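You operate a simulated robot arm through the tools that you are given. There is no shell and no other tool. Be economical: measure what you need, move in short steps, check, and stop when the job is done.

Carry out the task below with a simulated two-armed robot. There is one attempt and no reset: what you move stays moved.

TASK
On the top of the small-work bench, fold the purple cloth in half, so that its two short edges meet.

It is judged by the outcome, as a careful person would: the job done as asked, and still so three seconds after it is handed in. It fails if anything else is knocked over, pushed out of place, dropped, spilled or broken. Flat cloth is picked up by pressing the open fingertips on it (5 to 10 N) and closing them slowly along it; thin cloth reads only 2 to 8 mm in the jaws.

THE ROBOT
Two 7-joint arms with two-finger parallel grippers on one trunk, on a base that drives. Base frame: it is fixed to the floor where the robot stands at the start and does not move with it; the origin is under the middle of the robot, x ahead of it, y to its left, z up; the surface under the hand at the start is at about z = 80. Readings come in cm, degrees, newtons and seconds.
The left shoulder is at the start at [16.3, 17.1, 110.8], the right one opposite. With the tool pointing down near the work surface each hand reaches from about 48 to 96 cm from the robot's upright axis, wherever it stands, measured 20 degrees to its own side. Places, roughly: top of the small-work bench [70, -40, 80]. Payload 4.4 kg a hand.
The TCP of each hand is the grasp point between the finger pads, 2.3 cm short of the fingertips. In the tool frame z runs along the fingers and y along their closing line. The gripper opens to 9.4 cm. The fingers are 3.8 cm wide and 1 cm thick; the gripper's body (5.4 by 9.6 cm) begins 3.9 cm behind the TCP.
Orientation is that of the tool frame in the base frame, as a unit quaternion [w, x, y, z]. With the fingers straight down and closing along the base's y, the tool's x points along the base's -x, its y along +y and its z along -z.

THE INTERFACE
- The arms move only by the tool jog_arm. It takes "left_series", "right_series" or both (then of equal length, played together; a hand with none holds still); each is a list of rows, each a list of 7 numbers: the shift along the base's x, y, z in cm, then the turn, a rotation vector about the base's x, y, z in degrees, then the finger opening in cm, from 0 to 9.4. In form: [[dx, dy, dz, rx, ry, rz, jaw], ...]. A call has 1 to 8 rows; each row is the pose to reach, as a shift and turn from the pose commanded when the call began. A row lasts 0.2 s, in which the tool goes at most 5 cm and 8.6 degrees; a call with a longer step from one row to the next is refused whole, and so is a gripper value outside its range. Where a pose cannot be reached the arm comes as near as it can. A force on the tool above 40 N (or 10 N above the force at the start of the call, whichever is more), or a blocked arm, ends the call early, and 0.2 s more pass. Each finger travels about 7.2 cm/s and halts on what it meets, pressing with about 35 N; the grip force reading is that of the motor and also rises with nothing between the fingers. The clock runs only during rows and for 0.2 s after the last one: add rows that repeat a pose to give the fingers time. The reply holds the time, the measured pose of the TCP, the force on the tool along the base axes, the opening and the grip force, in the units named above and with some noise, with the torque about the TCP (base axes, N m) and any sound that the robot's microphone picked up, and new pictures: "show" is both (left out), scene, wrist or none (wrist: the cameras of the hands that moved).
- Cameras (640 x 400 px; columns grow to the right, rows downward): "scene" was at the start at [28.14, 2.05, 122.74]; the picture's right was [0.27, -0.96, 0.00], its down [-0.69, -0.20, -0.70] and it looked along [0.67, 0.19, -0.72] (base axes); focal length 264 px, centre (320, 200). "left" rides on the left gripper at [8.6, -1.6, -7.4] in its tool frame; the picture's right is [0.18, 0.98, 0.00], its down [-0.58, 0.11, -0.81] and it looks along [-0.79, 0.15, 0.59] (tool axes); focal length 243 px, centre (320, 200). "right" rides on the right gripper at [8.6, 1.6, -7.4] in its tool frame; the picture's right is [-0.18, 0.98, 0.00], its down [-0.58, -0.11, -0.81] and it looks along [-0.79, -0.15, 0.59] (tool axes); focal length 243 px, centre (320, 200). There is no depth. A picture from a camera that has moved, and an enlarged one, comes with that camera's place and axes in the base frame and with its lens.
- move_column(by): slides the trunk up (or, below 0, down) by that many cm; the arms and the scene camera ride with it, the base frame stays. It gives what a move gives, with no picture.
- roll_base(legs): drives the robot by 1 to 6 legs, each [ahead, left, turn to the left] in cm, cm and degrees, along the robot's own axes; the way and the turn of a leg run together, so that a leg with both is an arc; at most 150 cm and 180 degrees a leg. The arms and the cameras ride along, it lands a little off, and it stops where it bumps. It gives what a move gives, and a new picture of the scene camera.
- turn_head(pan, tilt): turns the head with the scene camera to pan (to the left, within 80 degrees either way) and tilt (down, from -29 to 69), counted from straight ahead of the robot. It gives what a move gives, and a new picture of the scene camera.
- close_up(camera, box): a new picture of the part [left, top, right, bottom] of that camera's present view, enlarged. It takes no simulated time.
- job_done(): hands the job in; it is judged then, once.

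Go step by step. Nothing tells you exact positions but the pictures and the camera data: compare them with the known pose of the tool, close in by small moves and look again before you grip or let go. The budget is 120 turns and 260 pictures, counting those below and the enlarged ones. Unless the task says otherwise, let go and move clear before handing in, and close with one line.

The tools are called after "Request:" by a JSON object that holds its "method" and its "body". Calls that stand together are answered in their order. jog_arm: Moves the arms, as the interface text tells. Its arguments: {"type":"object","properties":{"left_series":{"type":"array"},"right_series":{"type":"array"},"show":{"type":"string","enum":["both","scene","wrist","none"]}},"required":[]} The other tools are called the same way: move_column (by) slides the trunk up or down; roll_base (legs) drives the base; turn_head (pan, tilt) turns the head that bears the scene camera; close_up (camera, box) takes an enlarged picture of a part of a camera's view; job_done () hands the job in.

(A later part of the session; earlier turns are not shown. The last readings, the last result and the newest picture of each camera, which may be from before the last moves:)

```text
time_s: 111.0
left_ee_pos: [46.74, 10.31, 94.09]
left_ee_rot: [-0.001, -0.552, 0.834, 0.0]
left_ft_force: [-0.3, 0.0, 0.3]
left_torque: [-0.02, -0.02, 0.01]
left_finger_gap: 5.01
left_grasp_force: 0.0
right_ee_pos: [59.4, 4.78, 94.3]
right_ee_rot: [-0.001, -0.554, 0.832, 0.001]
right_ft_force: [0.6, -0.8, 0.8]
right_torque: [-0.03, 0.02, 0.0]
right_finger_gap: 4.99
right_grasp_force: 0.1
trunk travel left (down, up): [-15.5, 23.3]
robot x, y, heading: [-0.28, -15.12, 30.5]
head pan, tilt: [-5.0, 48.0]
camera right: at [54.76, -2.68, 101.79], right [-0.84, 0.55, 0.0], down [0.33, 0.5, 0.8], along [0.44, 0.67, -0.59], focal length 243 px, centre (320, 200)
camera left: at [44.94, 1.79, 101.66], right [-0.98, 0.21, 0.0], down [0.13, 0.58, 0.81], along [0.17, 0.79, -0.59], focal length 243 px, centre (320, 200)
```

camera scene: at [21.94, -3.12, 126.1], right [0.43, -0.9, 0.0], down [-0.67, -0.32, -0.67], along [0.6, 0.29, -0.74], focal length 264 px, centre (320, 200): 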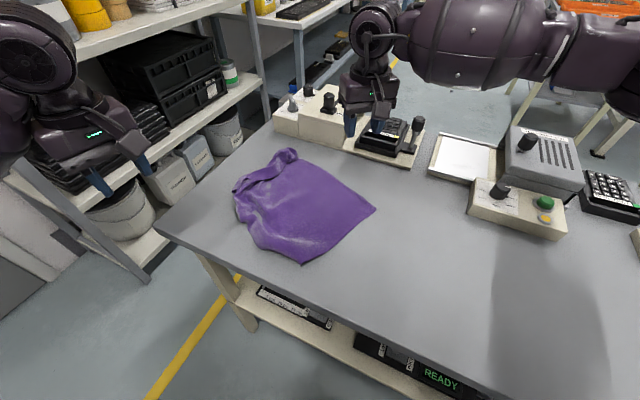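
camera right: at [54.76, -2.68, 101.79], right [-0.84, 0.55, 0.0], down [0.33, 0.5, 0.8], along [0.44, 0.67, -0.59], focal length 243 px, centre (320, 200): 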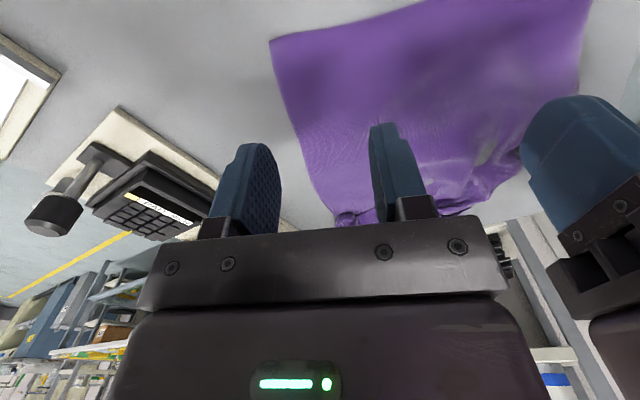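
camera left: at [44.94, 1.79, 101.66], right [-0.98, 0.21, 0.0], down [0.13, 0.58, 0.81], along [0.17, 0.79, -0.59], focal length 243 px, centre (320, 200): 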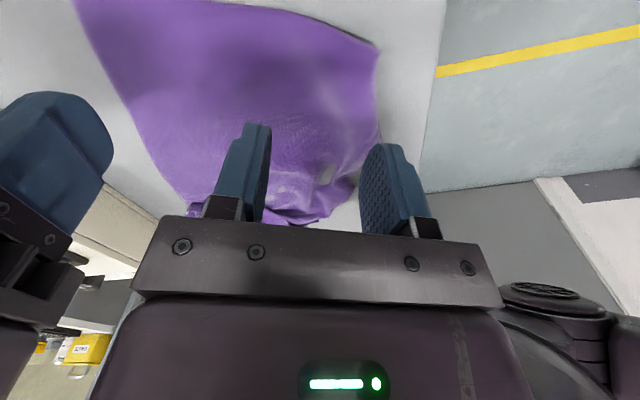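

Corner positions confirmed. Descending.

Request:
{"method": "jog_arm", "body": {"left_series": [[0, 0, -2.5, 0, 0, 0, 5], [0, 0, -5, 0, 0, 0, 5], [0, 0, -7.5, 0, 0, 0, 5], [0, 0, -9.5, 0, 0, 0, 5], [0, 0, -11, 0, 0, 0, 5], [0, 0, -11.4, 0, 0, 0, 5]], "right_series": [[0, 0, -2.5, 0, 0, 0, 5], [0, 0, -5, 0, 0, 0, 5], [0, 0, -7.5, 0, 0, 0, 5], [0, 0, -9.5, 0, 0, 0, 5], [0, 0, -11, 0, 0, 0, 5], [0, 0, -11.6, 0, 0, 0, 5]], "show": "wrist"}}

```text
time_s: 112.4
left_ee_pos: [46.72, 10.35, 82.83]
left_ee_rot: [0.0, -0.553, 0.833, 0.0]
left_ft_force: [0.5, -0.3, 0.5]
left_torque: [-0.02, 0.01, -0.04]
left_finger_gap: 5.03
left_grasp_force: 0.1
right_ee_pos: [59.42, 4.8, 82.72]
right_ee_rot: [0.0, -0.553, 0.833, -0.001]
right_ft_force: [0.3, 0.1, 0.0]
right_torque: [-0.01, 0.01, -0.01]
right_finger_gap: 5.01
right_grasp_force: 0.0
trunk travel left (down, up): [-15.5, 23.3]
robot x, y, heading: [-0.07, -15.28, 30.4]
head pan, tilt: [-5.0, 48.0]
camera right: at [54.77, -2.67, 90.28], right [-0.84, 0.55, 0.0], down [0.33, 0.5, 0.81], along [0.44, 0.67, -0.59], focal length 243 px, centre (320, 200)
camera left: at [44.86, 1.83, 90.41], right [-0.98, 0.21, 0.0], down [0.13, 0.58, 0.81], along [0.17, 0.79, -0.59], focal length 243 px, centre (320, 200)
```

right: 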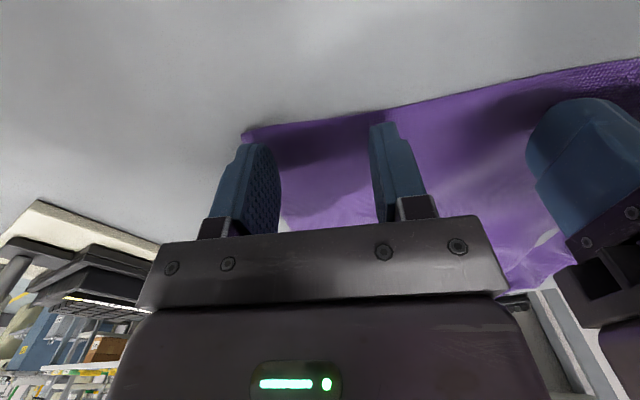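
left: 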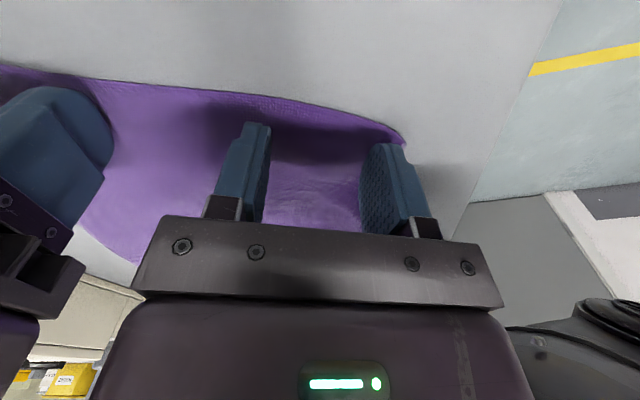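

Well placed on the edge. Pressing, then closing.

Request:
{"method": "jog_arm", "body": {"left_series": [[0, 0, -0.25, 0, 0, 0, 5], [0, 0, -0.45, 0, 0, 0, 5]], "right_series": [[0, 0, -0.2, 0, 0, 0, 5], [0, 0, -0.4, 0, 0, 0, 5]], "show": "none"}}

Request:
{"method": "jog_arm", "body": {"left_series": [[0, 0, 0, 0, 0, 0, 4.3], [0, 0, 0, 0, 0, 0, 3.6], [0, 0, 0, 0, 0, 0, 2.9], [0, 0, 0, 0, 0, 0, 2.2], [0, 0, 0, 0, 0, 0, 1.5], [0, 0, 0.05, 0, 0, 0, 0.8], [0, 0, 0.05, 0, 0, 0, 0], [0, 0, 0.05, 0, 0, 0, 0]], "right_series": [[0, 0, 0, 0, 0, 0, 4.3], [0, 0, 0, 0, 0, 0, 3.6], [0, 0, 0, 0, 0, 0, 2.9], [0, 0, 0, 0, 0, 0, 2.2], [0, 0, 0, 0, 0, 0, 1.5], [0, 0, 0.05, 0, 0, 0, 0.8], [0, 0, 0.05, 0, 0, 0, 0], [0, 0, 0.05, 0, 0, 0, 0]], "show": "none"}}

```text
time_s: 113.0
left_ee_pos: [46.64, 10.3, 82.54]
left_ee_rot: [0.0, -0.552, 0.834, 0.001]
left_ft_force: [-0.8, -0.1, 5.5]
left_torque: [0.11, 0.17, 0.01]
left_finger_gap: 5.02
left_grasp_force: 0.1
right_ee_pos: [59.44, 4.77, 82.48]
right_ee_rot: [0.0, -0.554, 0.833, -0.001]
right_ft_force: [-0.6, -0.9, 4.8]
right_torque: [0.0, 0.02, 0.0]
right_finger_gap: 5.01
right_grasp_force: 0.0
trunk travel left (down, up): [-15.5, 23.3]
robot x, y, heading: [-0.18, -14.8, 30.5]
head pan, tilt: [-5.0, 48.0]
```

```text
time_s: 114.8
left_ee_pos: [46.62, 10.28, 82.56]
left_ee_rot: [0.001, -0.553, 0.833, 0.0]
left_ft_force: [-0.3, 0.6, 9.0]
left_torque: [0.1, 0.02, -0.02]
left_finger_gap: 0.01
left_grasp_force: 35.1
right_ee_pos: [59.27, 4.75, 82.51]
right_ee_rot: [-0.001, -0.553, 0.833, 0.0]
right_ft_force: [-2.0, 0.8, 4.6]
right_torque: [0.04, -0.01, 0.02]
right_finger_gap: 0.25
right_grasp_force: 34.6
trunk travel left (down, up): [-15.5, 23.3]
robot x, y, heading: [0.23, -15.0, 30.5]
head pan, tilt: [-5.0, 48.0]
```

Right hand holds (2.5 mm); the left slipped. Looking at the left before retrying.

Request:
{"method": "jog_arm", "body": {"left_series": [[0, 0, 0.8, 0, 0, 0, 0], [0.5, 0.3, 1.2, 0, 0, 0, 1.5], [1, 0.6, 1.2, 0, 0, 0, 3], [1, 0.6, 1.2, 0, 0, 0, 4.5], [1, 0.6, 1, 0, 0, 0, 5.5], [1, 0.6, 0.3, 0, 0, 0, 5.5]], "show": "wrist"}}

```text
time_s: 116.2
left_ee_pos: [47.8, 10.71, 82.83]
left_ee_rot: [0.0, -0.553, 0.833, 0.0]
left_ft_force: [0.3, -0.5, 0.3]
left_torque: [-0.03, 0.02, -0.04]
left_finger_gap: 5.47
left_grasp_force: 0.2
right_ee_pos: [59.35, 4.79, 82.38]
right_ee_rot: [0.0, -0.553, 0.833, -0.001]
right_ft_force: [-2.0, 0.8, 8.4]
right_torque: [0.07, 0.01, -0.01]
right_finger_gap: 0.27
right_grasp_force: 35.6
trunk travel left (down, up): [-15.5, 23.3]
robot x, y, heading: [-0.23, -14.95, 30.2]
head pan, tilt: [-5.0, 48.0]
camera left: at [45.85, 2.35, 90.34], right [-0.98, 0.21, 0.0], down [0.13, 0.58, 0.81], along [0.17, 0.79, -0.59], focal length 243 px, centre (320, 200)
```

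left: 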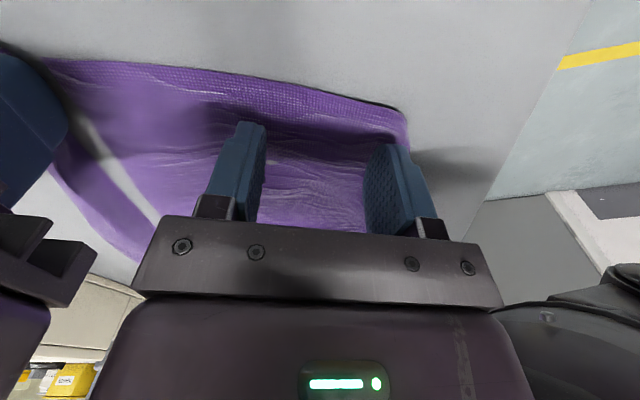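

Request:
{"method": "jog_arm", "body": {"left_series": [[0, 0, -0.3, 0, 0, 0, 5.5], [0, 0, -0.5, 0, 0, 0, 5.5], [0, 0, -0.5, 0, 0, 0, 4.8], [0, 0, -0.5, 0, 0, 0, 4], [0, 0, -0.5, 0, 0, 0, 3.2], [0, 0, -0.5, 0, 0, 0, 2.4], [0, 0, -0.5, 0, 0, 0, 1.6], [0, 0, -0.48, 0, 0, 0, 0.8]], "show": "none"}}

Request:
{"method": "jog_arm", "body": {"left_series": [[0, 0, 0, 0, 0, 0, 0], [0, 0, 0, 0, 0, 0, 0]], "show": "none"}}

```text
time_s: 118.0
left_ee_pos: [47.65, 10.79, 82.58]
left_ee_rot: [0.002, -0.552, 0.834, -0.001]
left_ft_force: [6.9, -3.8, 32.3]
left_torque: [-0.21, -0.06, -0.05]
left_finger_gap: 1.05
left_grasp_force: 8.4
right_ee_pos: [59.33, 4.65, 82.54]
right_ee_rot: [0.001, -0.554, 0.832, 0.0]
right_ft_force: [-9.0, 4.4, -0.2]
right_torque: [0.09, 0.21, 0.13]
right_finger_gap: 0.25
right_grasp_force: 35.2
trunk travel left (down, up): [-15.5, 23.3]
robot x, y, heading: [-0.01, -14.63, 30.3]
head pan, tilt: [-5.0, 48.0]
```

```text
time_s: 118.6
left_ee_pos: [47.74, 10.66, 82.56]
left_ee_rot: [0.002, -0.552, 0.834, -0.001]
left_ft_force: [15.3, -7.3, 36.2]
left_torque: [-0.27, -0.36, -0.17]
left_finger_gap: 0.58
left_grasp_force: 35.5
right_ee_pos: [59.14, 4.69, 82.56]
right_ee_rot: [-0.001, -0.554, 0.833, 0.0]
right_ft_force: [-12.9, 5.7, -1.1]
right_torque: [0.12, 0.34, 0.25]
right_finger_gap: 0.27
right_grasp_force: 35.4
trunk travel left (down, up): [-15.5, 23.3]
robot x, y, heading: [0.02, -14.96, 30.5]
head pan, tilt: [-5.0, 48.0]
```

Both hold now, the left through a double layer. Lifting high to let it hang.

Request:
{"method": "jog_arm", "body": {"left_series": [[0.4, 0, 1, 0, 0, 0, 0], [0.4, 0, 3, 0, 0, 0, 0], [0.4, 0, 6, 0, 0, 0, 0], [0.4, 0, 9, 0, 0, 0, 0], [0.4, 0, 12, 0, 0, 0, 0], [0.4, 0, 15, 0, 0, 0, 0], [0.4, 0, 18, 0, 0, 0, 0]], "right_series": [[-0.4, 0, 1, 0, 0, 0, 0], [-0.4, 0, 3, 0, 0, 0, 0], [-0.4, 0, 6, 0, 0, 0, 0], [-0.4, 0, 9, 0, 0, 0, 0], [-0.4, 0, 12, 0, 0, 0, 0], [-0.4, 0, 15, 0, 0, 0, 0], [-0.4, 0, 18, 0, 0, 0, 0]], "show": "none"}}

Request:
{"method": "move_column", "body": {"by": 22}}

Request:
{"method": "turn_head", "body": {"pan": 0, "tilt": 50}}

```text
time_s: 120.2
left_ee_pos: [48.0, 10.92, 100.46]
left_ee_rot: [0.0, -0.553, 0.833, 0.0]
left_ft_force: [5.9, -3.3, 0.0]
left_torque: [-0.06, -0.16, -0.15]
left_finger_gap: 0.17
left_grasp_force: 35.3
right_ee_pos: [59.0, 4.8, 100.54]
right_ee_rot: [0.001, -0.553, 0.833, -0.001]
right_ft_force: [-6.1, 3.6, 0.0]
right_torque: [0.06, 0.12, 0.15]
right_finger_gap: 0.25
right_grasp_force: 35.3
trunk travel left (down, up): [-15.5, 23.3]
robot x, y, heading: [0.06, -14.58, 30.3]
head pan, tilt: [-5.0, 48.0]
```

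```text
time_s: 122.5
left_ee_pos: [48.09, 10.83, 122.31]
left_ee_rot: [-0.001, -0.553, 0.833, 0.0]
left_ft_force: [5.9, -2.8, -0.7]
left_torque: [-0.03, -0.09, -0.12]
left_finger_gap: 0.24
left_grasp_force: 35.2
right_ee_pos: [58.98, 4.79, 122.45]
right_ee_rot: [0.0, -0.553, 0.833, -0.001]
right_ft_force: [-5.4, 3.2, 0.1]
right_torque: [0.03, 0.09, 0.08]
right_finger_gap: 0.28
right_grasp_force: 34.7
trunk travel left (down, up): [-37.5, 1.3]
robot x, y, heading: [0.41, -15.31, 30.5]
head pan, tilt: [-5.0, 48.0]
```

```text
time_s: 123.2
left_ee_pos: [48.1, 10.71, 122.31]
left_ee_rot: [-0.001, -0.553, 0.834, 0.0]
left_ft_force: [5.3, -3.2, 0.6]
left_torque: [-0.07, -0.1, -0.14]
left_finger_gap: 0.2
left_grasp_force: 34.8
right_ee_pos: [58.99, 4.79, 122.36]
right_ee_rot: [0.0, -0.554, 0.832, -0.001]
right_ft_force: [-5.5, 2.8, 0.4]
right_torque: [0.07, 0.09, 0.12]
right_finger_gap: 0.27
right_grasp_force: 35.3
trunk travel left (down, up): [-37.5, 1.3]
robot x, y, heading: [0.44, -15.09, 30.1]
head pan, tilt: [0.0, 50.0]
camera scene: at [11.52, -8.39, 149.13], right [0.51, -0.86, 0.0], down [-0.66, -0.39, -0.64], along [0.55, 0.32, -0.77], focal length 264 px, centre (320, 200)
```

scene: 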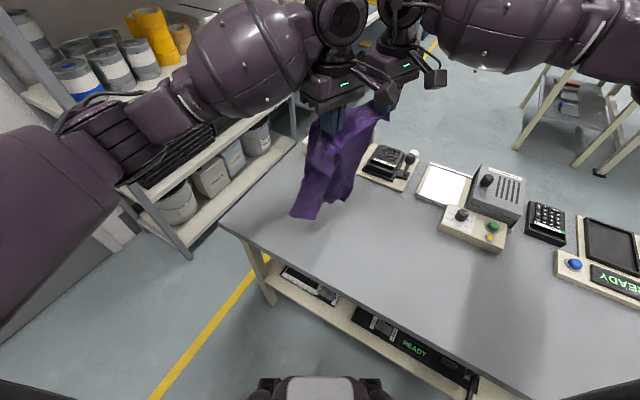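

It hangs fairly straight now. I'll align the hands across x and move the base left, so the hanging end touches down on the left part of the bench, then lay it out toward −y.

Request:
{"method": "jog_arm", "body": {"left_series": [[0, -1, 0, 0, 0, 0, 0], [0, -2, 0, 0, 0, 0, 0], [0, -3, 0, 0, 0, 0, 0]], "right_series": [[0.5, 1, 0, 0, 0, 0, 0], [1, 2, 0, 0, 0, 0, 0], [1.4, 3, 0, 0, 0, 0, 0]], "show": "none"}}

Request:
{"method": "roll_base", "body": {"legs": [[10, 17.3, 0]]}}

```text
time_s: 124.0
left_ee_pos: [48.03, 7.93, 122.21]
left_ee_rot: [0.0, -0.552, 0.834, 0.001]
left_ft_force: [3.8, 0.4, 0.7]
left_torque: [0.0, -0.09, -0.02]
left_finger_gap: 0.21
left_grasp_force: 34.5
right_ee_pos: [60.31, 7.94, 122.41]
right_ee_rot: [-0.001, -0.553, 0.833, -0.001]
right_ft_force: [-4.8, -0.6, -0.5]
right_torque: [0.0, 0.1, 0.13]
right_finger_gap: 0.26
right_grasp_force: 34.5
trunk travel left (down, up): [-37.5, 1.3]
robot x, y, heading: [0.29, -14.99, 30.2]
head pan, tilt: [0.0, 50.0]
```

```text
time_s: 126.2
left_ee_pos: [47.94, 27.67, 122.33]
left_ee_rot: [-0.001, -0.553, 0.833, 0.001]
left_ft_force: [4.4, 0.9, 0.3]
left_torque: [-0.01, -0.13, -0.09]
left_finger_gap: 0.21
left_grasp_force: 35.0
right_ee_pos: [60.2, 27.74, 122.53]
right_ee_rot: [0.0, -0.553, 0.833, 0.0]
right_ft_force: [-3.1, -0.4, -1.1]
right_torque: [-0.03, 0.08, 0.1]
right_finger_gap: 0.3
right_grasp_force: 35.1
trunk travel left (down, up): [-37.5, 1.3]
robot x, y, heading: [-0.17, 5.35, 30.3]
head pan, tilt: [0.0, 50.0]
camera scene: at [11.35, 11.59, 149.13], right [0.51, -0.86, 0.0], down [-0.66, -0.39, -0.64], along [0.55, 0.32, -0.77], focal length 264 px, centre (320, 200)
```

scene: 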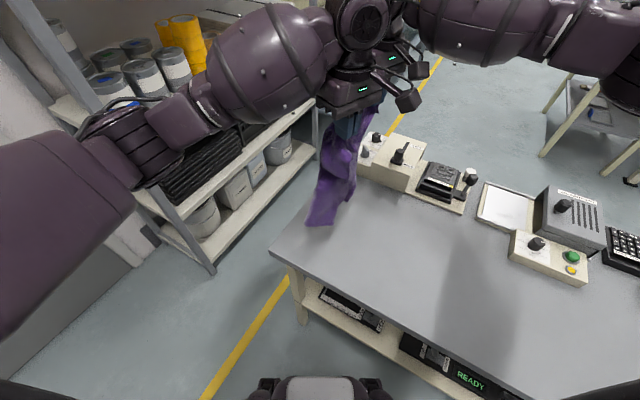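

The end hangs over the bench's left part. Laying it out with alternating trunk lowering and base travel toward −y.

Request:
{"method": "move_column", "body": {"by": -6}}

Request:
{"method": "roll_base", "body": {"legs": [[-6, -10.4, 0]]}}

Request:
{"method": "move_column", "body": {"by": -7}}

Request:
{"method": "roll_base", "body": {"legs": [[-5, -8.7, 0]]}}

```text
time_s: 127.2
left_ee_pos: [47.94, 27.72, 116.46]
left_ee_rot: [0.0, -0.552, 0.834, 0.0]
left_ft_force: [3.9, -0.4, 0.1]
left_torque: [0.01, -0.12, -0.04]
left_finger_gap: 0.21
left_grasp_force: 34.7
right_ee_pos: [60.13, 27.72, 116.42]
right_ee_rot: [0.0, -0.553, 0.833, 0.0]
right_ft_force: [-4.4, -0.6, -0.9]
right_torque: [0.02, 0.06, 0.12]
right_finger_gap: 0.3
right_grasp_force: 34.4
trunk travel left (down, up): [-31.5, 7.3]
robot x, y, heading: [-0.31, 5.1, 30.2]
head pan, tilt: [0.0, 50.0]
```

```text
time_s: 128.7
left_ee_pos: [47.96, 15.85, 116.22]
left_ee_rot: [-0.001, -0.553, 0.833, 0.0]
left_ft_force: [3.9, 0.4, 0.2]
left_torque: [0.02, -0.09, -0.04]
left_finger_gap: 0.22
left_grasp_force: 35.2
right_ee_pos: [60.36, 15.66, 116.49]
right_ee_rot: [-0.001, -0.554, 0.833, 0.0]
right_ft_force: [-4.6, 0.4, -0.4]
right_torque: [0.0, 0.12, 0.09]
right_finger_gap: 0.27
right_grasp_force: 34.9
trunk travel left (down, up): [-31.5, 7.3]
robot x, y, heading: [-0.16, -7.04, 30.5]
head pan, tilt: [0.0, 50.0]
camera scene: at [11.83, -0.21, 143.09], right [0.51, -0.86, 0.0], down [-0.66, -0.39, -0.64], along [0.55, 0.33, -0.77], focal length 264 px, centre (320, 200)
```

scene: 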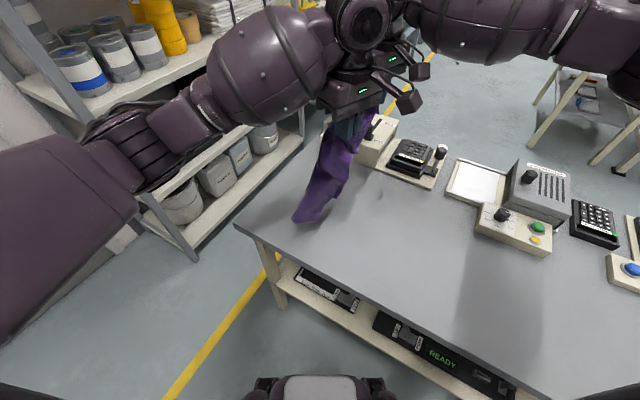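

```text
time_s: 129.8
left_ee_pos: [47.87, 15.79, 109.47]
left_ee_rot: [0.0, -0.552, 0.834, 0.001]
left_ft_force: [4.3, -0.1, 1.0]
left_torque: [0.0, -0.12, -0.07]
left_finger_gap: 0.22
left_grasp_force: 34.8
right_ee_pos: [60.15, 15.72, 109.67]
right_ee_rot: [0.0, -0.554, 0.833, 0.0]
right_ft_force: [-3.1, -0.8, -0.2]
right_torque: [-0.04, 0.08, 0.13]
right_finger_gap: 0.25
right_grasp_force: 34.9
trunk travel left (down, up): [-24.5, 14.3]
robot x, y, heading: [0.08, -7.11, 30.4]
head pan, tilt: [0.0, 50.0]
```

```text
time_s: 131.2
left_ee_pos: [48.23, 5.79, 109.36]
left_ee_rot: [0.0, -0.552, 0.834, 0.001]
left_ft_force: [4.3, 0.3, -0.7]
left_torque: [0.05, -0.13, -0.04]
left_finger_gap: 0.22
left_grasp_force: 35.9
right_ee_pos: [60.4, 5.57, 109.46]
right_ee_rot: [-0.001, -0.553, 0.833, -0.001]
right_ft_force: [-4.0, -1.1, -0.2]
right_torque: [0.01, 0.08, 0.12]
right_finger_gap: 0.28
right_grasp_force: 35.0
trunk travel left (down, up): [-24.5, 14.3]
robot x, y, heading: [-0.24, -17.12, 30.2]
head pan, tilt: [0.0, 50.0]
camera scene: at [14.71, -8.62, 135.73], right [0.51, -0.86, 0.0], down [-0.66, -0.39, -0.64], along [0.55, 0.33, -0.77], focal length 264 px, centre (320, 200)
```

scene: 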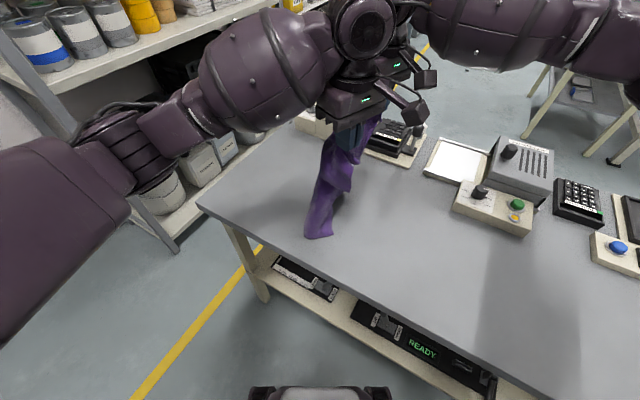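

The end follows a bit, so I'll lower more before travelling further.

Request:
{"method": "move_column", "body": {"by": -10}}

Request:
{"method": "roll_base", "body": {"legs": [[-3.5, -6, 0]]}}

Request:
{"method": "move_column", "body": {"by": -9}}

Request:
{"method": "roll_base", "body": {"legs": [[-4, -7, 0]]}}

```text
time_s: 132.6
left_ee_pos: [47.96, 5.75, 99.51]
left_ee_rot: [0.001, -0.553, 0.833, 0.001]
left_ft_force: [3.9, 0.9, 0.1]
left_torque: [0.0, -0.17, -0.03]
left_finger_gap: 0.21
left_grasp_force: 34.8
right_ee_pos: [60.26, 5.68, 99.7]
right_ee_rot: [0.001, -0.554, 0.832, 0.0]
right_ft_force: [-4.1, -0.2, 0.9]
right_torque: [-0.01, 0.07, 0.11]
right_finger_gap: 0.27
right_grasp_force: 35.0
trunk travel left (down, up): [-14.5, 24.3]
robot x, y, heading: [0.03, -16.94, 30.4]
head pan, tilt: [0.0, 50.0]
```

```text
time_s: 133.8
left_ee_pos: [48.21, -1.1, 99.29]
left_ee_rot: [0.0, -0.553, 0.833, 0.0]
left_ft_force: [4.8, 0.3, 0.4]
left_torque: [0.01, -0.13, -0.07]
left_finger_gap: 0.19
left_grasp_force: 35.1
right_ee_pos: [60.45, -1.2, 99.38]
right_ee_rot: [-0.002, -0.554, 0.833, -0.001]
right_ft_force: [-3.5, 0.0, -0.6]
right_torque: [0.01, 0.12, 0.11]
right_finger_gap: 0.29
right_grasp_force: 34.6
trunk travel left (down, up): [-14.5, 24.3]
robot x, y, heading: [0.16, -24.07, 30.6]
head pan, tilt: [0.0, 50.0]
camera scene: at [22.45, -11.01, 124.6], right [0.51, -0.86, 0.0], down [-0.66, -0.39, -0.64], along [0.55, 0.33, -0.77], focal length 264 px, centre (320, 200)
```

scene: 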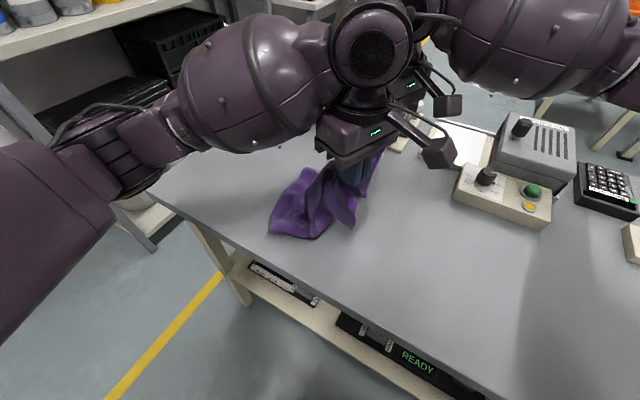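

```text
time_s: 135.0
left_ee_pos: [48.02, -1.12, 90.5]
left_ee_rot: [0.001, -0.553, 0.833, 0.001]
left_ft_force: [3.8, 0.3, 0.4]
left_torque: [0.04, -0.12, -0.05]
left_finger_gap: 0.21
left_grasp_force: 34.8
right_ee_pos: [60.26, -1.3, 90.71]
right_ee_rot: [0.001, -0.553, 0.833, 0.0]
right_ft_force: [-3.4, -0.2, -0.1]
right_torque: [-0.02, 0.04, 0.11]
right_finger_gap: 0.26
right_grasp_force: 35.1
trunk travel left (down, up): [-5.5, 33.3]
robot x, y, heading: [-0.26, -23.64, 30.1]
head pan, tilt: [0.0, 50.0]
```

```text
time_s: 136.3
left_ee_pos: [48.32, -9.1, 90.26]
left_ee_rot: [-0.001, -0.553, 0.833, 0.001]
left_ft_force: [3.7, 0.4, 0.4]
left_torque: [-0.01, -0.12, -0.04]
left_finger_gap: 0.21
left_grasp_force: 35.3
right_ee_pos: [60.52, -9.14, 90.53]
right_ee_rot: [0.0, -0.555, 0.832, -0.001]
right_ft_force: [-3.8, -0.5, -0.7]
right_torque: [-0.03, 0.11, 0.14]
right_finger_gap: 0.27
right_grasp_force: 35.5
trunk travel left (down, up): [-5.5, 33.3]
robot x, y, heading: [0.24, -32.0, 30.5]
head pan, tilt: [0.0, 50.0]
camera scene: at [30.07, -14.58, 113.36], right [0.51, -0.86, 0.0], down [-0.66, -0.39, -0.64], along [0.55, 0.33, -0.77], focal length 264 px, centre (320, 200)
```

scene: 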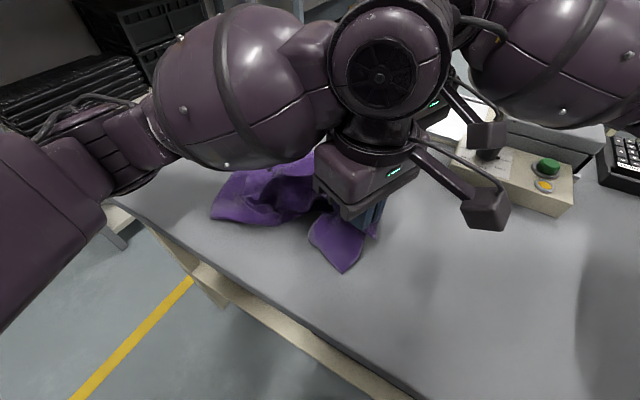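

Much of the cloth is still bunched. I'll raise the trunk for arm clearance, lower the hands with the arms, and then keep pulling toward −y, since dragging is what flattened it before.

Request:
{"method": "move_column", "body": {"by": 9}}

Request:
{"method": "jog_arm", "body": {"left_series": [[0, 0, -3, 0, 0, 0, 0], [0, 0, -6, 0, 0, 0, 0], [0, 0, -9, 0, 0, 0, 0], [0, 0, -12, 0, 0, 0, 0], [0, -1, -14, 0, 0, 0, 0], [0, -2, -15, 0, 0, 0, 0]], "right_series": [[0, 0, -3, 0, 0, 0, 0], [0, 0, -6, 0, 0, 0, 0], [0, 0, -9, 0, 0, 0, 0], [0, 0, -12, 0, 0, 0, 0], [0, -1, -14, 0, 0, 0, 0], [0, -2, -15, 0, 0, 0, 0]], "show": "none"}}

Request:
{"method": "roll_base", "body": {"legs": [[-4, -6.9, 0]]}}

```text
time_s: 137.6
left_ee_pos: [48.31, -9.07, 99.09]
left_ee_rot: [-0.003, -0.553, 0.833, 0.0]
left_ft_force: [3.9, 1.1, -0.6]
left_torque: [0.02, -0.07, 0.01]
left_finger_gap: 0.21
left_grasp_force: 35.1
right_ee_pos: [60.55, -9.05, 99.09]
right_ee_rot: [-0.003, -0.554, 0.833, 0.0]
right_ft_force: [-3.6, 0.2, 0.3]
right_torque: [-0.05, 0.12, 0.11]
right_finger_gap: 0.27
right_grasp_force: 34.7
trunk travel left (down, up): [-14.5, 24.3]
robot x, y, heading: [0.54, -32.34, 30.6]
head pan, tilt: [0.0, 50.0]
```

```text
time_s: 139.0
left_ee_pos: [48.26, -11.08, 84.2]
left_ee_rot: [0.0, -0.553, 0.833, 0.0]
left_ft_force: [3.7, 0.3, 0.8]
left_torque: [0.01, -0.1, -0.03]
left_finger_gap: 0.17
left_grasp_force: 34.4
right_ee_pos: [60.5, -11.2, 84.32]
right_ee_rot: [0.0, -0.554, 0.833, -0.001]
right_ft_force: [-2.9, -0.5, -0.8]
right_torque: [0.01, 0.04, 0.05]
right_finger_gap: 0.27
right_grasp_force: 35.2
trunk travel left (down, up): [-14.5, 24.3]
robot x, y, heading: [0.24, -31.68, 30.6]
head pan, tilt: [0.0, 50.0]
```

```text
time_s: 140.2
left_ee_pos: [48.27, -19.15, 84.31]
left_ee_rot: [0.0, -0.552, 0.834, 0.001]
left_ft_force: [4.0, 0.4, 0.6]
left_torque: [0.01, -0.09, -0.03]
left_finger_gap: 0.18
left_grasp_force: 35.2
right_ee_pos: [60.33, -19.13, 84.4]
right_ee_rot: [0.0, -0.554, 0.833, -0.001]
right_ft_force: [-3.1, -0.5, -0.2]
right_torque: [-0.02, 0.07, 0.1]
right_finger_gap: 0.3
right_grasp_force: 35.0
trunk travel left (down, up): [-14.5, 24.3]
robot x, y, heading: [0.18, -39.63, 30.5]
head pan, tilt: [0.0, 50.0]
camera scene: at [22.55, -26.93, 124.6], right [0.51, -0.86, 0.0], down [-0.66, -0.39, -0.64], along [0.55, 0.33, -0.77], focal length 264 px, centre (320, 200)
```

scene: 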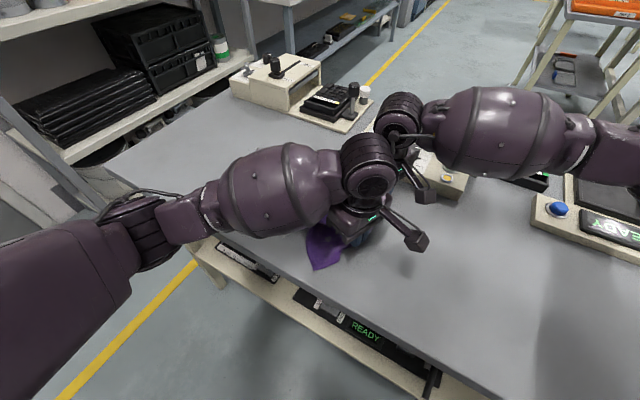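

Request:
{"method": "roll_base", "body": {"legs": [[-2.5, -4.3, 0]]}}

Request:
{"method": "jog_arm", "body": {"left_series": [[0, 0, -1.5, 0, 0, 0, 0], [0, 0, -1.8, 0, 0, 0, 1.5], [0, 0, -1.8, 0, 0, 0, 3], [0, 0, -1.8, 0, 0, 0, 4.5], [0, 0, 0, 0, 0, 0, 4.5], [0, 0, 4, 0, 0, 0, 4.5], [0, 0, 8, 0, 0, 0, 4.5], [0, -1, 12, 0, 0, 0, 4.5]], "right_series": [[0, 0, -1.5, 0, 0, 0, 0], [0, 0, -1.8, 0, 0, 0, 1.5], [0, 0, -1.8, 0, 0, 0, 3], [0, 0, -1.8, 0, 0, 0, 4.5], [0, 0, 0, 0, 0, 0, 4.5], [0, 0, 4, 0, 0, 0, 4.5], [0, 0, 8, 0, 0, 0, 4.5], [0, 0, 12, 0, 0, 0, 4.5]], "show": "none"}}

Request:
{"method": "roll_base", "body": {"legs": [[-14, 0, 0]]}}

```text
time_s: 141.3
left_ee_pos: [48.31, -23.97, 84.25]
left_ee_rot: [-0.001, -0.553, 0.833, 0.002]
left_ft_force: [3.6, -0.2, 0.0]
left_torque: [0.01, -0.09, -0.02]
left_finger_gap: 0.18
left_grasp_force: 34.6
right_ee_pos: [60.35, -24.13, 84.4]
right_ee_rot: [0.0, -0.554, 0.833, 0.0]
right_ft_force: [-3.5, -0.7, -0.9]
right_torque: [0.0, 0.04, 0.08]
right_finger_gap: 0.25
right_grasp_force: 35.5
trunk travel left (down, up): [-14.5, 24.3]
robot x, y, heading: [-0.03, -44.94, 30.6]
head pan, tilt: [0.0, 50.0]
camera scene: at [22.57, -31.86, 124.6], right [0.51, -0.86, 0.0], down [-0.66, -0.39, -0.64], along [0.55, 0.33, -0.77], focal length 264 px, centre (320, 200)
```

scene: 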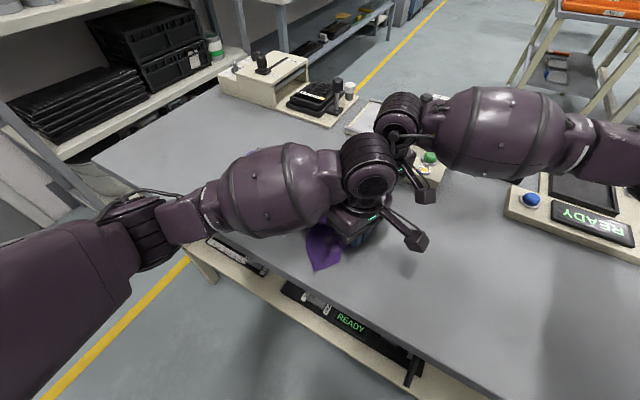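

```text
time_s: 143.1
left_ee_pos: [48.18, -24.97, 96.44]
left_ee_rot: [0.0, -0.553, 0.833, 0.001]
left_ft_force: [-0.3, -1.0, 0.1]
left_torque: [-0.01, 0.01, -0.01]
left_finger_gap: 4.51
left_grasp_force: 0.1
right_ee_pos: [60.28, -24.06, 96.64]
right_ee_rot: [0.0, -0.554, 0.833, 0.0]
right_ft_force: [-0.1, -1.6, -0.8]
right_torque: [0.04, -0.01, -0.01]
right_finger_gap: 4.52
right_grasp_force: 0.1
trunk travel left (down, up): [-14.5, 24.3]
robot x, y, heading: [0.37, -44.89, 30.3]
head pan, tilt: [0.0, 50.0]
```

```text
time_s: 144.4
left_ee_pos: [36.15, -31.89, 96.36]
left_ee_rot: [-0.001, -0.552, 0.834, 0.001]
left_ft_force: [-0.9, 0.0, 0.4]
left_torque: [0.02, -0.03, 0.07]
left_finger_gap: 4.5
left_grasp_force: 0.1
right_ee_pos: [48.39, -31.13, 96.41]
right_ee_rot: [-0.001, -0.554, 0.832, 0.0]
right_ft_force: [0.6, 0.3, 0.5]
right_torque: [0.04, -0.02, 0.05]
right_finger_gap: 4.5
right_grasp_force: 0.1
trunk travel left (down, up): [-14.5, 24.3]
robot x, y, heading: [-11.94, -51.55, 30.5]
head pan, tilt: [0.0, 50.0]
camera scene: at [10.46, -38.89, 124.61], right [0.51, -0.86, 0.0], down [-0.66, -0.39, -0.64], along [0.56, 0.33, -0.77], focal length 264 px, centre (320, 200)
```

scene: 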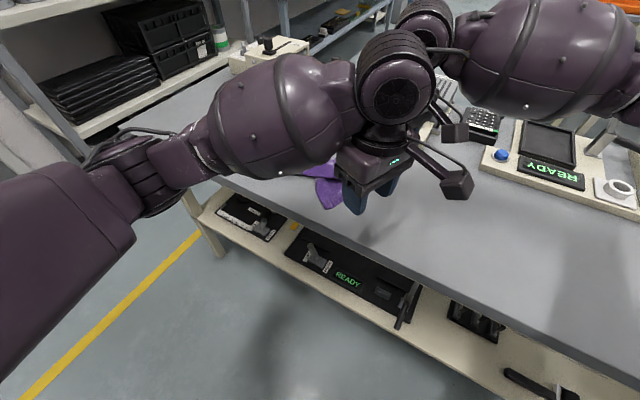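

I need a clear view of the cloth. Driving back to the middle stance and moving the left arm aside.

Request:
{"method": "roll_base", "body": {"legs": [[25, 19.4, 0]]}}

Request:
{"method": "jog_arm", "body": {"left_series": [[-1.5, 3.5, 1, 0, 0, 0, 4.5], [-3, 7, 2, 0, 0, 0, 4.5], [-4.5, 10.5, 3, 0, 0, 0, 4.5], [-6, 14, 4, 0, 0, 0, 4.5], [-7.5, 17.5, 4, 0, 0, 0, 4.5], [-9, 21, 4, 0, 0, 0, 4.5], [-11, 24.5, 4, 0, 0, 0, 4.5], [-13, 28, 4, 0, 0, 0, 4.5]], "right_series": [[1, 0, 1, 0, 0, -8, 4.5], [2, 0, 2, 0, 0, -16, 4.5], [3, 0, 3, 0, 0, -24, 4.5], [5, 0, 4, 0, 0, -32, 4.5], [7, 0, 4, 0, 0, -40, 4.5], [9, 0, 4, 0, 0, -48, 4.5], [11, 0, 4, 0, 0, -56, 4.5], [12, 0, 4, 0, 0, -64, 4.5]], "show": "scene"}}

```text
time_s: 146.8
left_ee_pos: [47.96, -2.47, 96.11]
left_ee_rot: [-0.001, -0.553, 0.833, 0.0]
left_ft_force: [0.1, 1.2, -0.5]
left_torque: [0.0, 0.01, 0.01]
left_finger_gap: 4.53
left_grasp_force: 0.1
right_ee_pos: [60.12, -1.74, 96.4]
right_ee_rot: [-0.001, -0.554, 0.832, 0.0]
right_ft_force: [0.4, 1.1, -0.4]
right_torque: [-0.03, 0.05, 0.02]
right_finger_gap: 4.51
right_grasp_force: 0.0
trunk travel left (down, up): [-14.5, 24.3]
robot x, y, heading: [-0.0, -22.76, 30.3]
head pan, tilt: [0.0, 50.0]
camera scene: at [22.28, -9.5, 124.59], right [0.51, -0.86, 0.0], down [-0.66, -0.39, -0.64], along [0.55, 0.32, -0.77], focal length 264 px, centre (320, 200)
```

scene: 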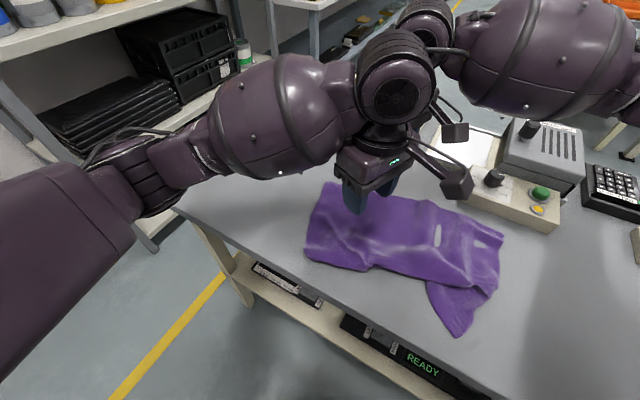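

```text
time_s: 148.6
left_ee_pos: [34.83, 25.57, 100.32]
left_ee_rot: [0.0, -0.552, 0.834, 0.0]
left_ft_force: [0.0, 0.1, 0.6]
left_torque: [0.02, -0.01, 0.03]
left_finger_gap: 4.52
left_grasp_force: 0.0
right_ee_pos: [72.16, -1.76, 100.38]
right_ee_rot: [-0.001, -0.028, 1.0, 0.0]
right_ft_force: [0.4, 0.1, 0.1]
right_torque: [0.02, 0.01, -0.02]
right_finger_gap: 4.5
right_grasp_force: 0.1
trunk travel left (down, up): [-14.5, 24.3]
robot x, y, heading: [-0.16, -22.39, 30.5]
head pan, tilt: [0.0, 50.0]
camera scene: at [22.19, -9.51, 124.62], right [0.51, -0.86, 0.0], down [-0.66, -0.39, -0.64], along [0.56, 0.32, -0.77], focal length 264 px, centre (320, 200)
```

scene: 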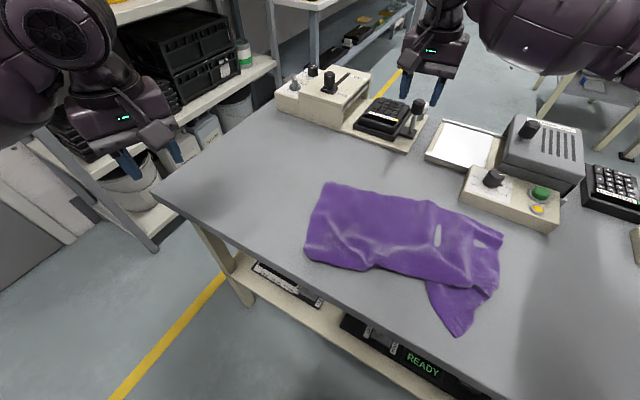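

Request:
{"method": "close_up", "body": {"camera": "scene", "box": [290, 170, 520, 345]}}

```text
2.29 times, centred on (405, 258) of scene
camera zoom: at [22.19, -9.51, 124.62], right [0.51, -0.86, 0.0], down [-0.66, -0.39, -0.64], along [0.56, 0.32, -0.77], focal length 603 px, centre (126, 69)
```

zoom: 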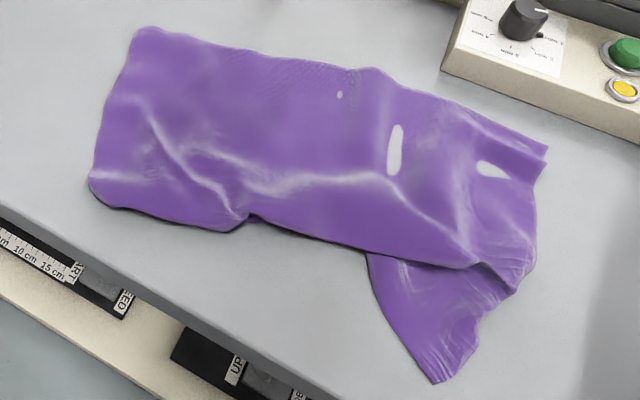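

Now it's clear: the cloth runs along y, with a strip folded under along its near side, but both corners of the right short edge are exposed, near (41.6, −22.5) and (64.7, −26.8). I'll grip those two true corners.

Request:
{"method": "roll_base", "body": {"legs": [[-8.7, -11.1, 0]]}}

Request:
{"method": "jog_arm", "body": {"left_series": [[1.2, -4, 0, 0, 0, -8.4, 5], [2.4, -8, 0, 0, 0, -16.8, 5], [3.6, -12, 0, 0, 0, -25, 5], [4.8, -16, 0, 0, 0, -33.5, 5], [6, -20, 0, 0, 0, -42, 5], [7.5, -24, 0, 0, 0, -50, 5], [9, -28, 0, 0, 0, -58.5, 5], [10.5, -32, 0, 0, 0, -67, 5]], "right_series": [[-1, -1, 0, 0, 0, -1, 5], [-2, -2, 0, 0, 0, -2, 5], [-3, -3, 0, 0, 0, -3, 5], [-4, -4, 0, 0, 0, -3, 5], [-5, -5, 0, 0, 0, -3, 5], [-6, -6.4, 0, 0, 0, -3, 5], [-7, -7.4, -2, 0, 0, -3, 5], [-7.7, -8.2, -4, 0, 0, -3, 5]], "show": "both"}}

```text
time_s: 150.2
left_ee_pos: [33.13, 11.39, 100.29]
left_ee_rot: [-0.001, -0.553, 0.833, 0.001]
left_ft_force: [-0.7, 0.0, 0.4]
left_torque: [-0.01, -0.01, -0.01]
left_finger_gap: 4.51
left_grasp_force: 0.0
right_ee_pos: [70.41, -15.71, 100.28]
right_ee_rot: [-0.001, -0.028, 1.0, 0.0]
right_ft_force: [-0.7, 0.6, 0.0]
right_torque: [0.01, 0.01, -0.01]
right_finger_gap: 4.49
right_grasp_force: 0.1
trunk travel left (down, up): [-14.5, 24.3]
robot x, y, heading: [-2.2, -36.18, 30.4]
head pan, tilt: [0.0, 50.0]
camera scene: at [20.41, -23.52, 124.6], right [0.51, -0.86, 0.0], down [-0.66, -0.39, -0.64], along [0.55, 0.33, -0.77], focal length 264 px, centre (320, 200)
```

scene: 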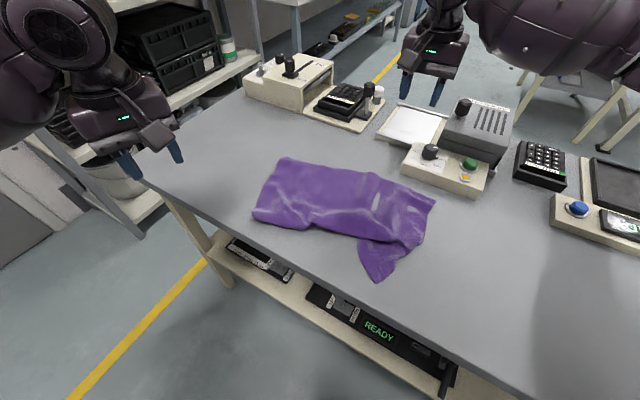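

```text
time_s: 152.0
left_ee_pos: [43.57, -20.75, 100.24]
left_ee_rot: [0.0, 0.0, 1.0, 0.001]
left_ft_force: [-0.2, -0.7, -0.4]
left_torque: [0.03, -0.01, -0.01]
left_finger_gap: 5.01
left_grasp_force: 0.1
right_ee_pos: [62.73, -23.96, 96.27]
right_ee_rot: [-0.001, -0.002, 1.0, 0.001]
right_ft_force: [0.5, 0.3, 0.5]
right_torque: [0.02, 0.06, 0.01]
right_finger_gap: 5.0
right_grasp_force: 0.0
trunk travel left (down, up): [-14.5, 24.3]
robot x, y, heading: [-2.08, -36.6, 30.5]
head pan, tilt: [0.0, 50.0]
camera scene: at [20.45, -23.57, 124.6], right [0.51, -0.86, 0.0], down [-0.66, -0.39, -0.64], along [0.55, 0.33, -0.77], focal length 264 px, centre (320, 200)
camera right: at [54.32, -22.47, 103.83], right [0.18, 0.98, 0.0], down [0.58, -0.11, 0.81], along [0.79, -0.14, -0.59], focal length 243 px, centre (320, 200)
camera left: at [35.0, -22.27, 107.77], right [-0.18, 0.98, 0.0], down [0.58, 0.11, 0.81], along [0.79, 0.15, -0.59], focal length 243 px, centre (320, 200)
```

scene: 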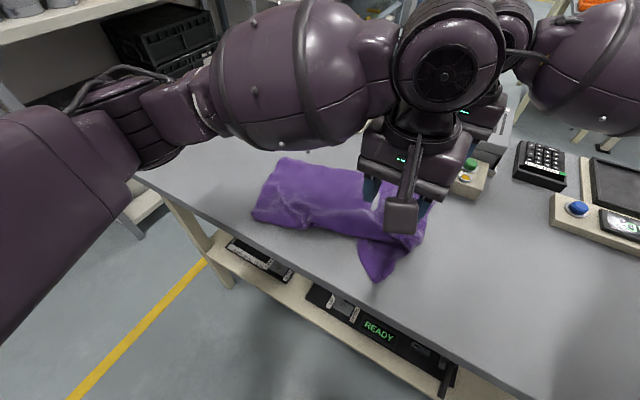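
right: 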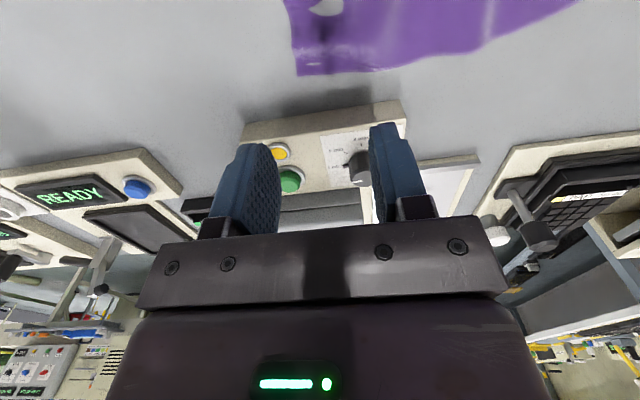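
left: 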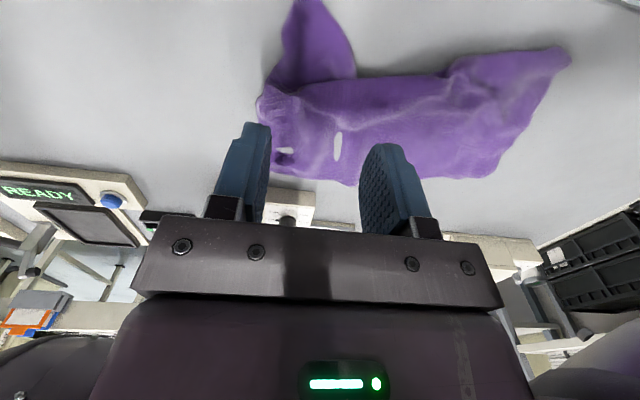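

Positions confirmed; descending onto both corners.

Request:
{"method": "jog_arm", "body": {"left_series": [[0.7, -0.2, -3, 0, 0, 0, 6], [1.4, -0.5, -6, 0, 0, 0, 6], [1.4, -0.5, -9, 0, 0, 0, 6], [1.4, -0.5, -12, 0, 0, 0, 6], [1.4, -0.5, -15, 0, 0, 0, 6], [1.4, -0.5, -17, 0, 0, 0, 6], [1.4, -0.5, -17.6, 0, 0, 0, 6], [1.4, -0.5, -17.8, 0, 0, 0, 6]], "right_series": [[0.2, 0.2, -3, 0, 0, 0, 5], [0.4, 0.4, -6, 0, 0, 0, 5], [0.4, 0.4, -9, 0, 0, 0, 5], [0.4, 0.4, -11, 0, 0, 0, 5], [0.4, 0.4, -12.5, 0, 0, 0, 5], [0.4, 0.4, -13.4, 0, 0, 0, 5], [0.4, 0.4, -13.7, 0, 0, 0, 5], [0.4, 0.4, -13.8, 0, 0, 0, 5]], "show": "wrist"}}

```text
time_s: 153.8
left_ee_pos: [45.02, -21.05, 82.47]
left_ee_rot: [0.001, -0.001, 1.0, 0.001]
left_ft_force: [-1.0, 0.8, 5.8]
left_torque: [-0.09, -0.07, -0.04]
left_finger_gap: 6.0
left_grasp_force: 0.0
right_ee_pos: [62.91, -23.33, 82.66]
right_ee_rot: [-0.001, -0.003, 1.0, 0.0]
right_ft_force: [0.8, 0.3, 0.1]
right_torque: [-0.01, 0.0, 0.0]
right_finger_gap: 5.02
right_grasp_force: 0.0
trunk travel left (down, up): [-14.5, 24.3]
robot x, y, heading: [-1.89, -36.48, 30.3]
head pan, tilt: [0.0, 50.0]
camera right: at [54.63, -22.04, 90.09], right [0.18, 0.98, 0.0], down [0.58, -0.11, 0.81], along [0.79, -0.14, -0.59], focal length 243 px, centre (320, 200)
camera left: at [36.35, -22.56, 89.99], right [-0.19, 0.98, 0.0], down [0.58, 0.11, 0.81], along [0.79, 0.15, -0.59], focal length 243 px, centre (320, 200)
```

right: 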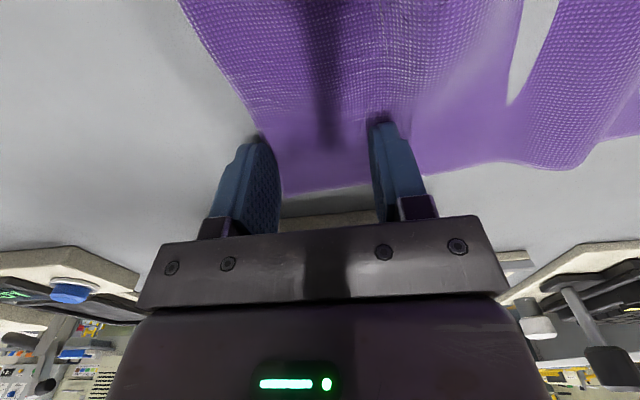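
left: 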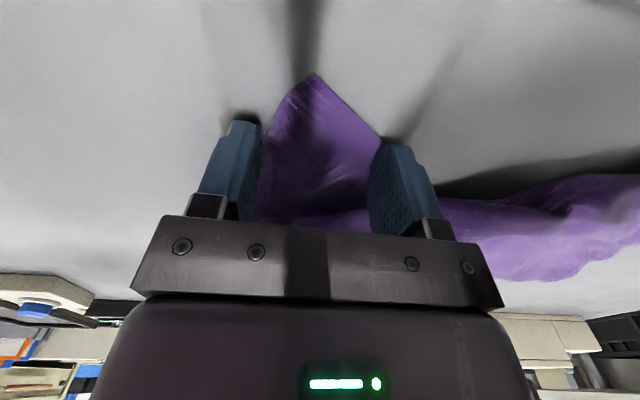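

Beautifully placed: the left straddles the corner tip, and the right's outer finger is at the edge. Pressing and closing both.

Request:
{"method": "jog_arm", "body": {"left_series": [[0, 0, 0, 0, 0, 0, 5.8], [0, 0, 0, 0, 0, 0, 5], [0, 0, 0, 0, 0, 0, 4.2], [0, 0, 0, 0, 0, 0, 3.4], [0, 0, 0, 0, 0, 0, 2.6], [0, 0, 0, 0, 0, 0, 1.8], [0, 0, 0.05, 0, 0, 0, 1], [0, 0, 0.05, 0, 0, 0, 0.2]], "right_series": [[0, 0, -0.3, 0, 0, 0, 5], [0, 0, -0.4, 0, 0, 0, 4.5], [0, 0, -0.4, 0, 0, 0, 3.8], [0, 0, -0.4, 0, 0, 0, 3.1], [0, 0, -0.4, 0, 0, 0, 2.4], [0, 0, -0.4, 0, 0, 0, 1.7], [0, 0, -0.35, 0, 0, 0, 1], [0, 0, -0.35, 0, 0, 0, 0.2]], "show": "none"}}

Request:
{"method": "jog_arm", "body": {"left_series": [[0, 0, 0, 0, 0, 0, 0], [0, 0, 0, 0, 0, 0, 0]], "right_series": [[0, 0, 0, 0, 0, 0, 0], [0, 0, 0, 0, 0, 0, 0]], "show": "wrist"}}

```text
time_s: 155.6
left_ee_pos: [44.84, -21.02, 82.62]
left_ee_rot: [0.002, -0.002, 1.0, 0.001]
left_ft_force: [-0.2, 0.0, 1.1]
left_torque: [-0.02, -0.01, 0.05]
left_finger_gap: 0.3
left_grasp_force: 8.0
right_ee_pos: [63.02, -23.4, 82.39]
right_ee_rot: [0.001, -0.004, 1.0, 0.001]
right_ft_force: [1.0, 4.1, 31.1]
right_torque: [-0.03, -0.12, 0.05]
right_finger_gap: 0.31
right_grasp_force: 23.8
trunk travel left (down, up): [-14.5, 24.3]
robot x, y, heading: [-2.07, -36.3, 30.3]
head pan, tilt: [0.0, 50.0]
```

```text
time_s: 156.2
left_ee_pos: [44.95, -20.96, 82.58]
left_ee_rot: [0.002, -0.002, 1.0, 0.001]
left_ft_force: [-1.0, -0.5, 0.1]
left_torque: [-0.02, -0.03, 0.01]
left_finger_gap: 0.3
left_grasp_force: 34.9
right_ee_pos: [63.0, -23.42, 82.6]
right_ee_rot: [0.0, -0.003, 1.0, 0.002]
right_ft_force: [0.0, 4.4, 32.8]
right_torque: [0.04, -0.12, 0.05]
right_finger_gap: 0.24
right_grasp_force: 35.2
trunk travel left (down, up): [-14.5, 24.3]
robot x, y, heading: [-2.18, -36.99, 30.4]
head pan, tilt: [0.0, 50.0]
camera right: at [54.52, -21.97, 89.94], right [0.18, 0.98, 0.0], down [0.58, -0.11, 0.81], along [0.79, -0.14, -0.59], focal length 243 px, centre (320, 200)
camera left: at [36.2, -22.55, 90.1], right [-0.19, 0.98, 0.0], down [0.58, 0.11, 0.81], along [0.79, 0.15, -0.59], focal length 243 px, centre (320, 200)
```

right: 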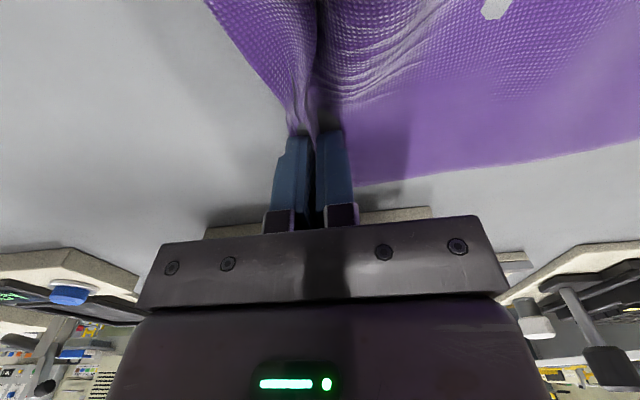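
left: 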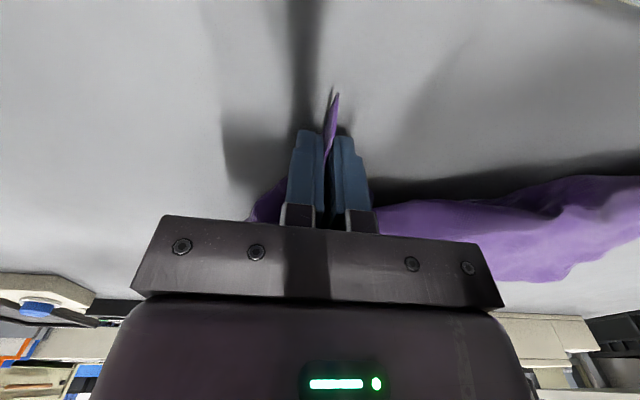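

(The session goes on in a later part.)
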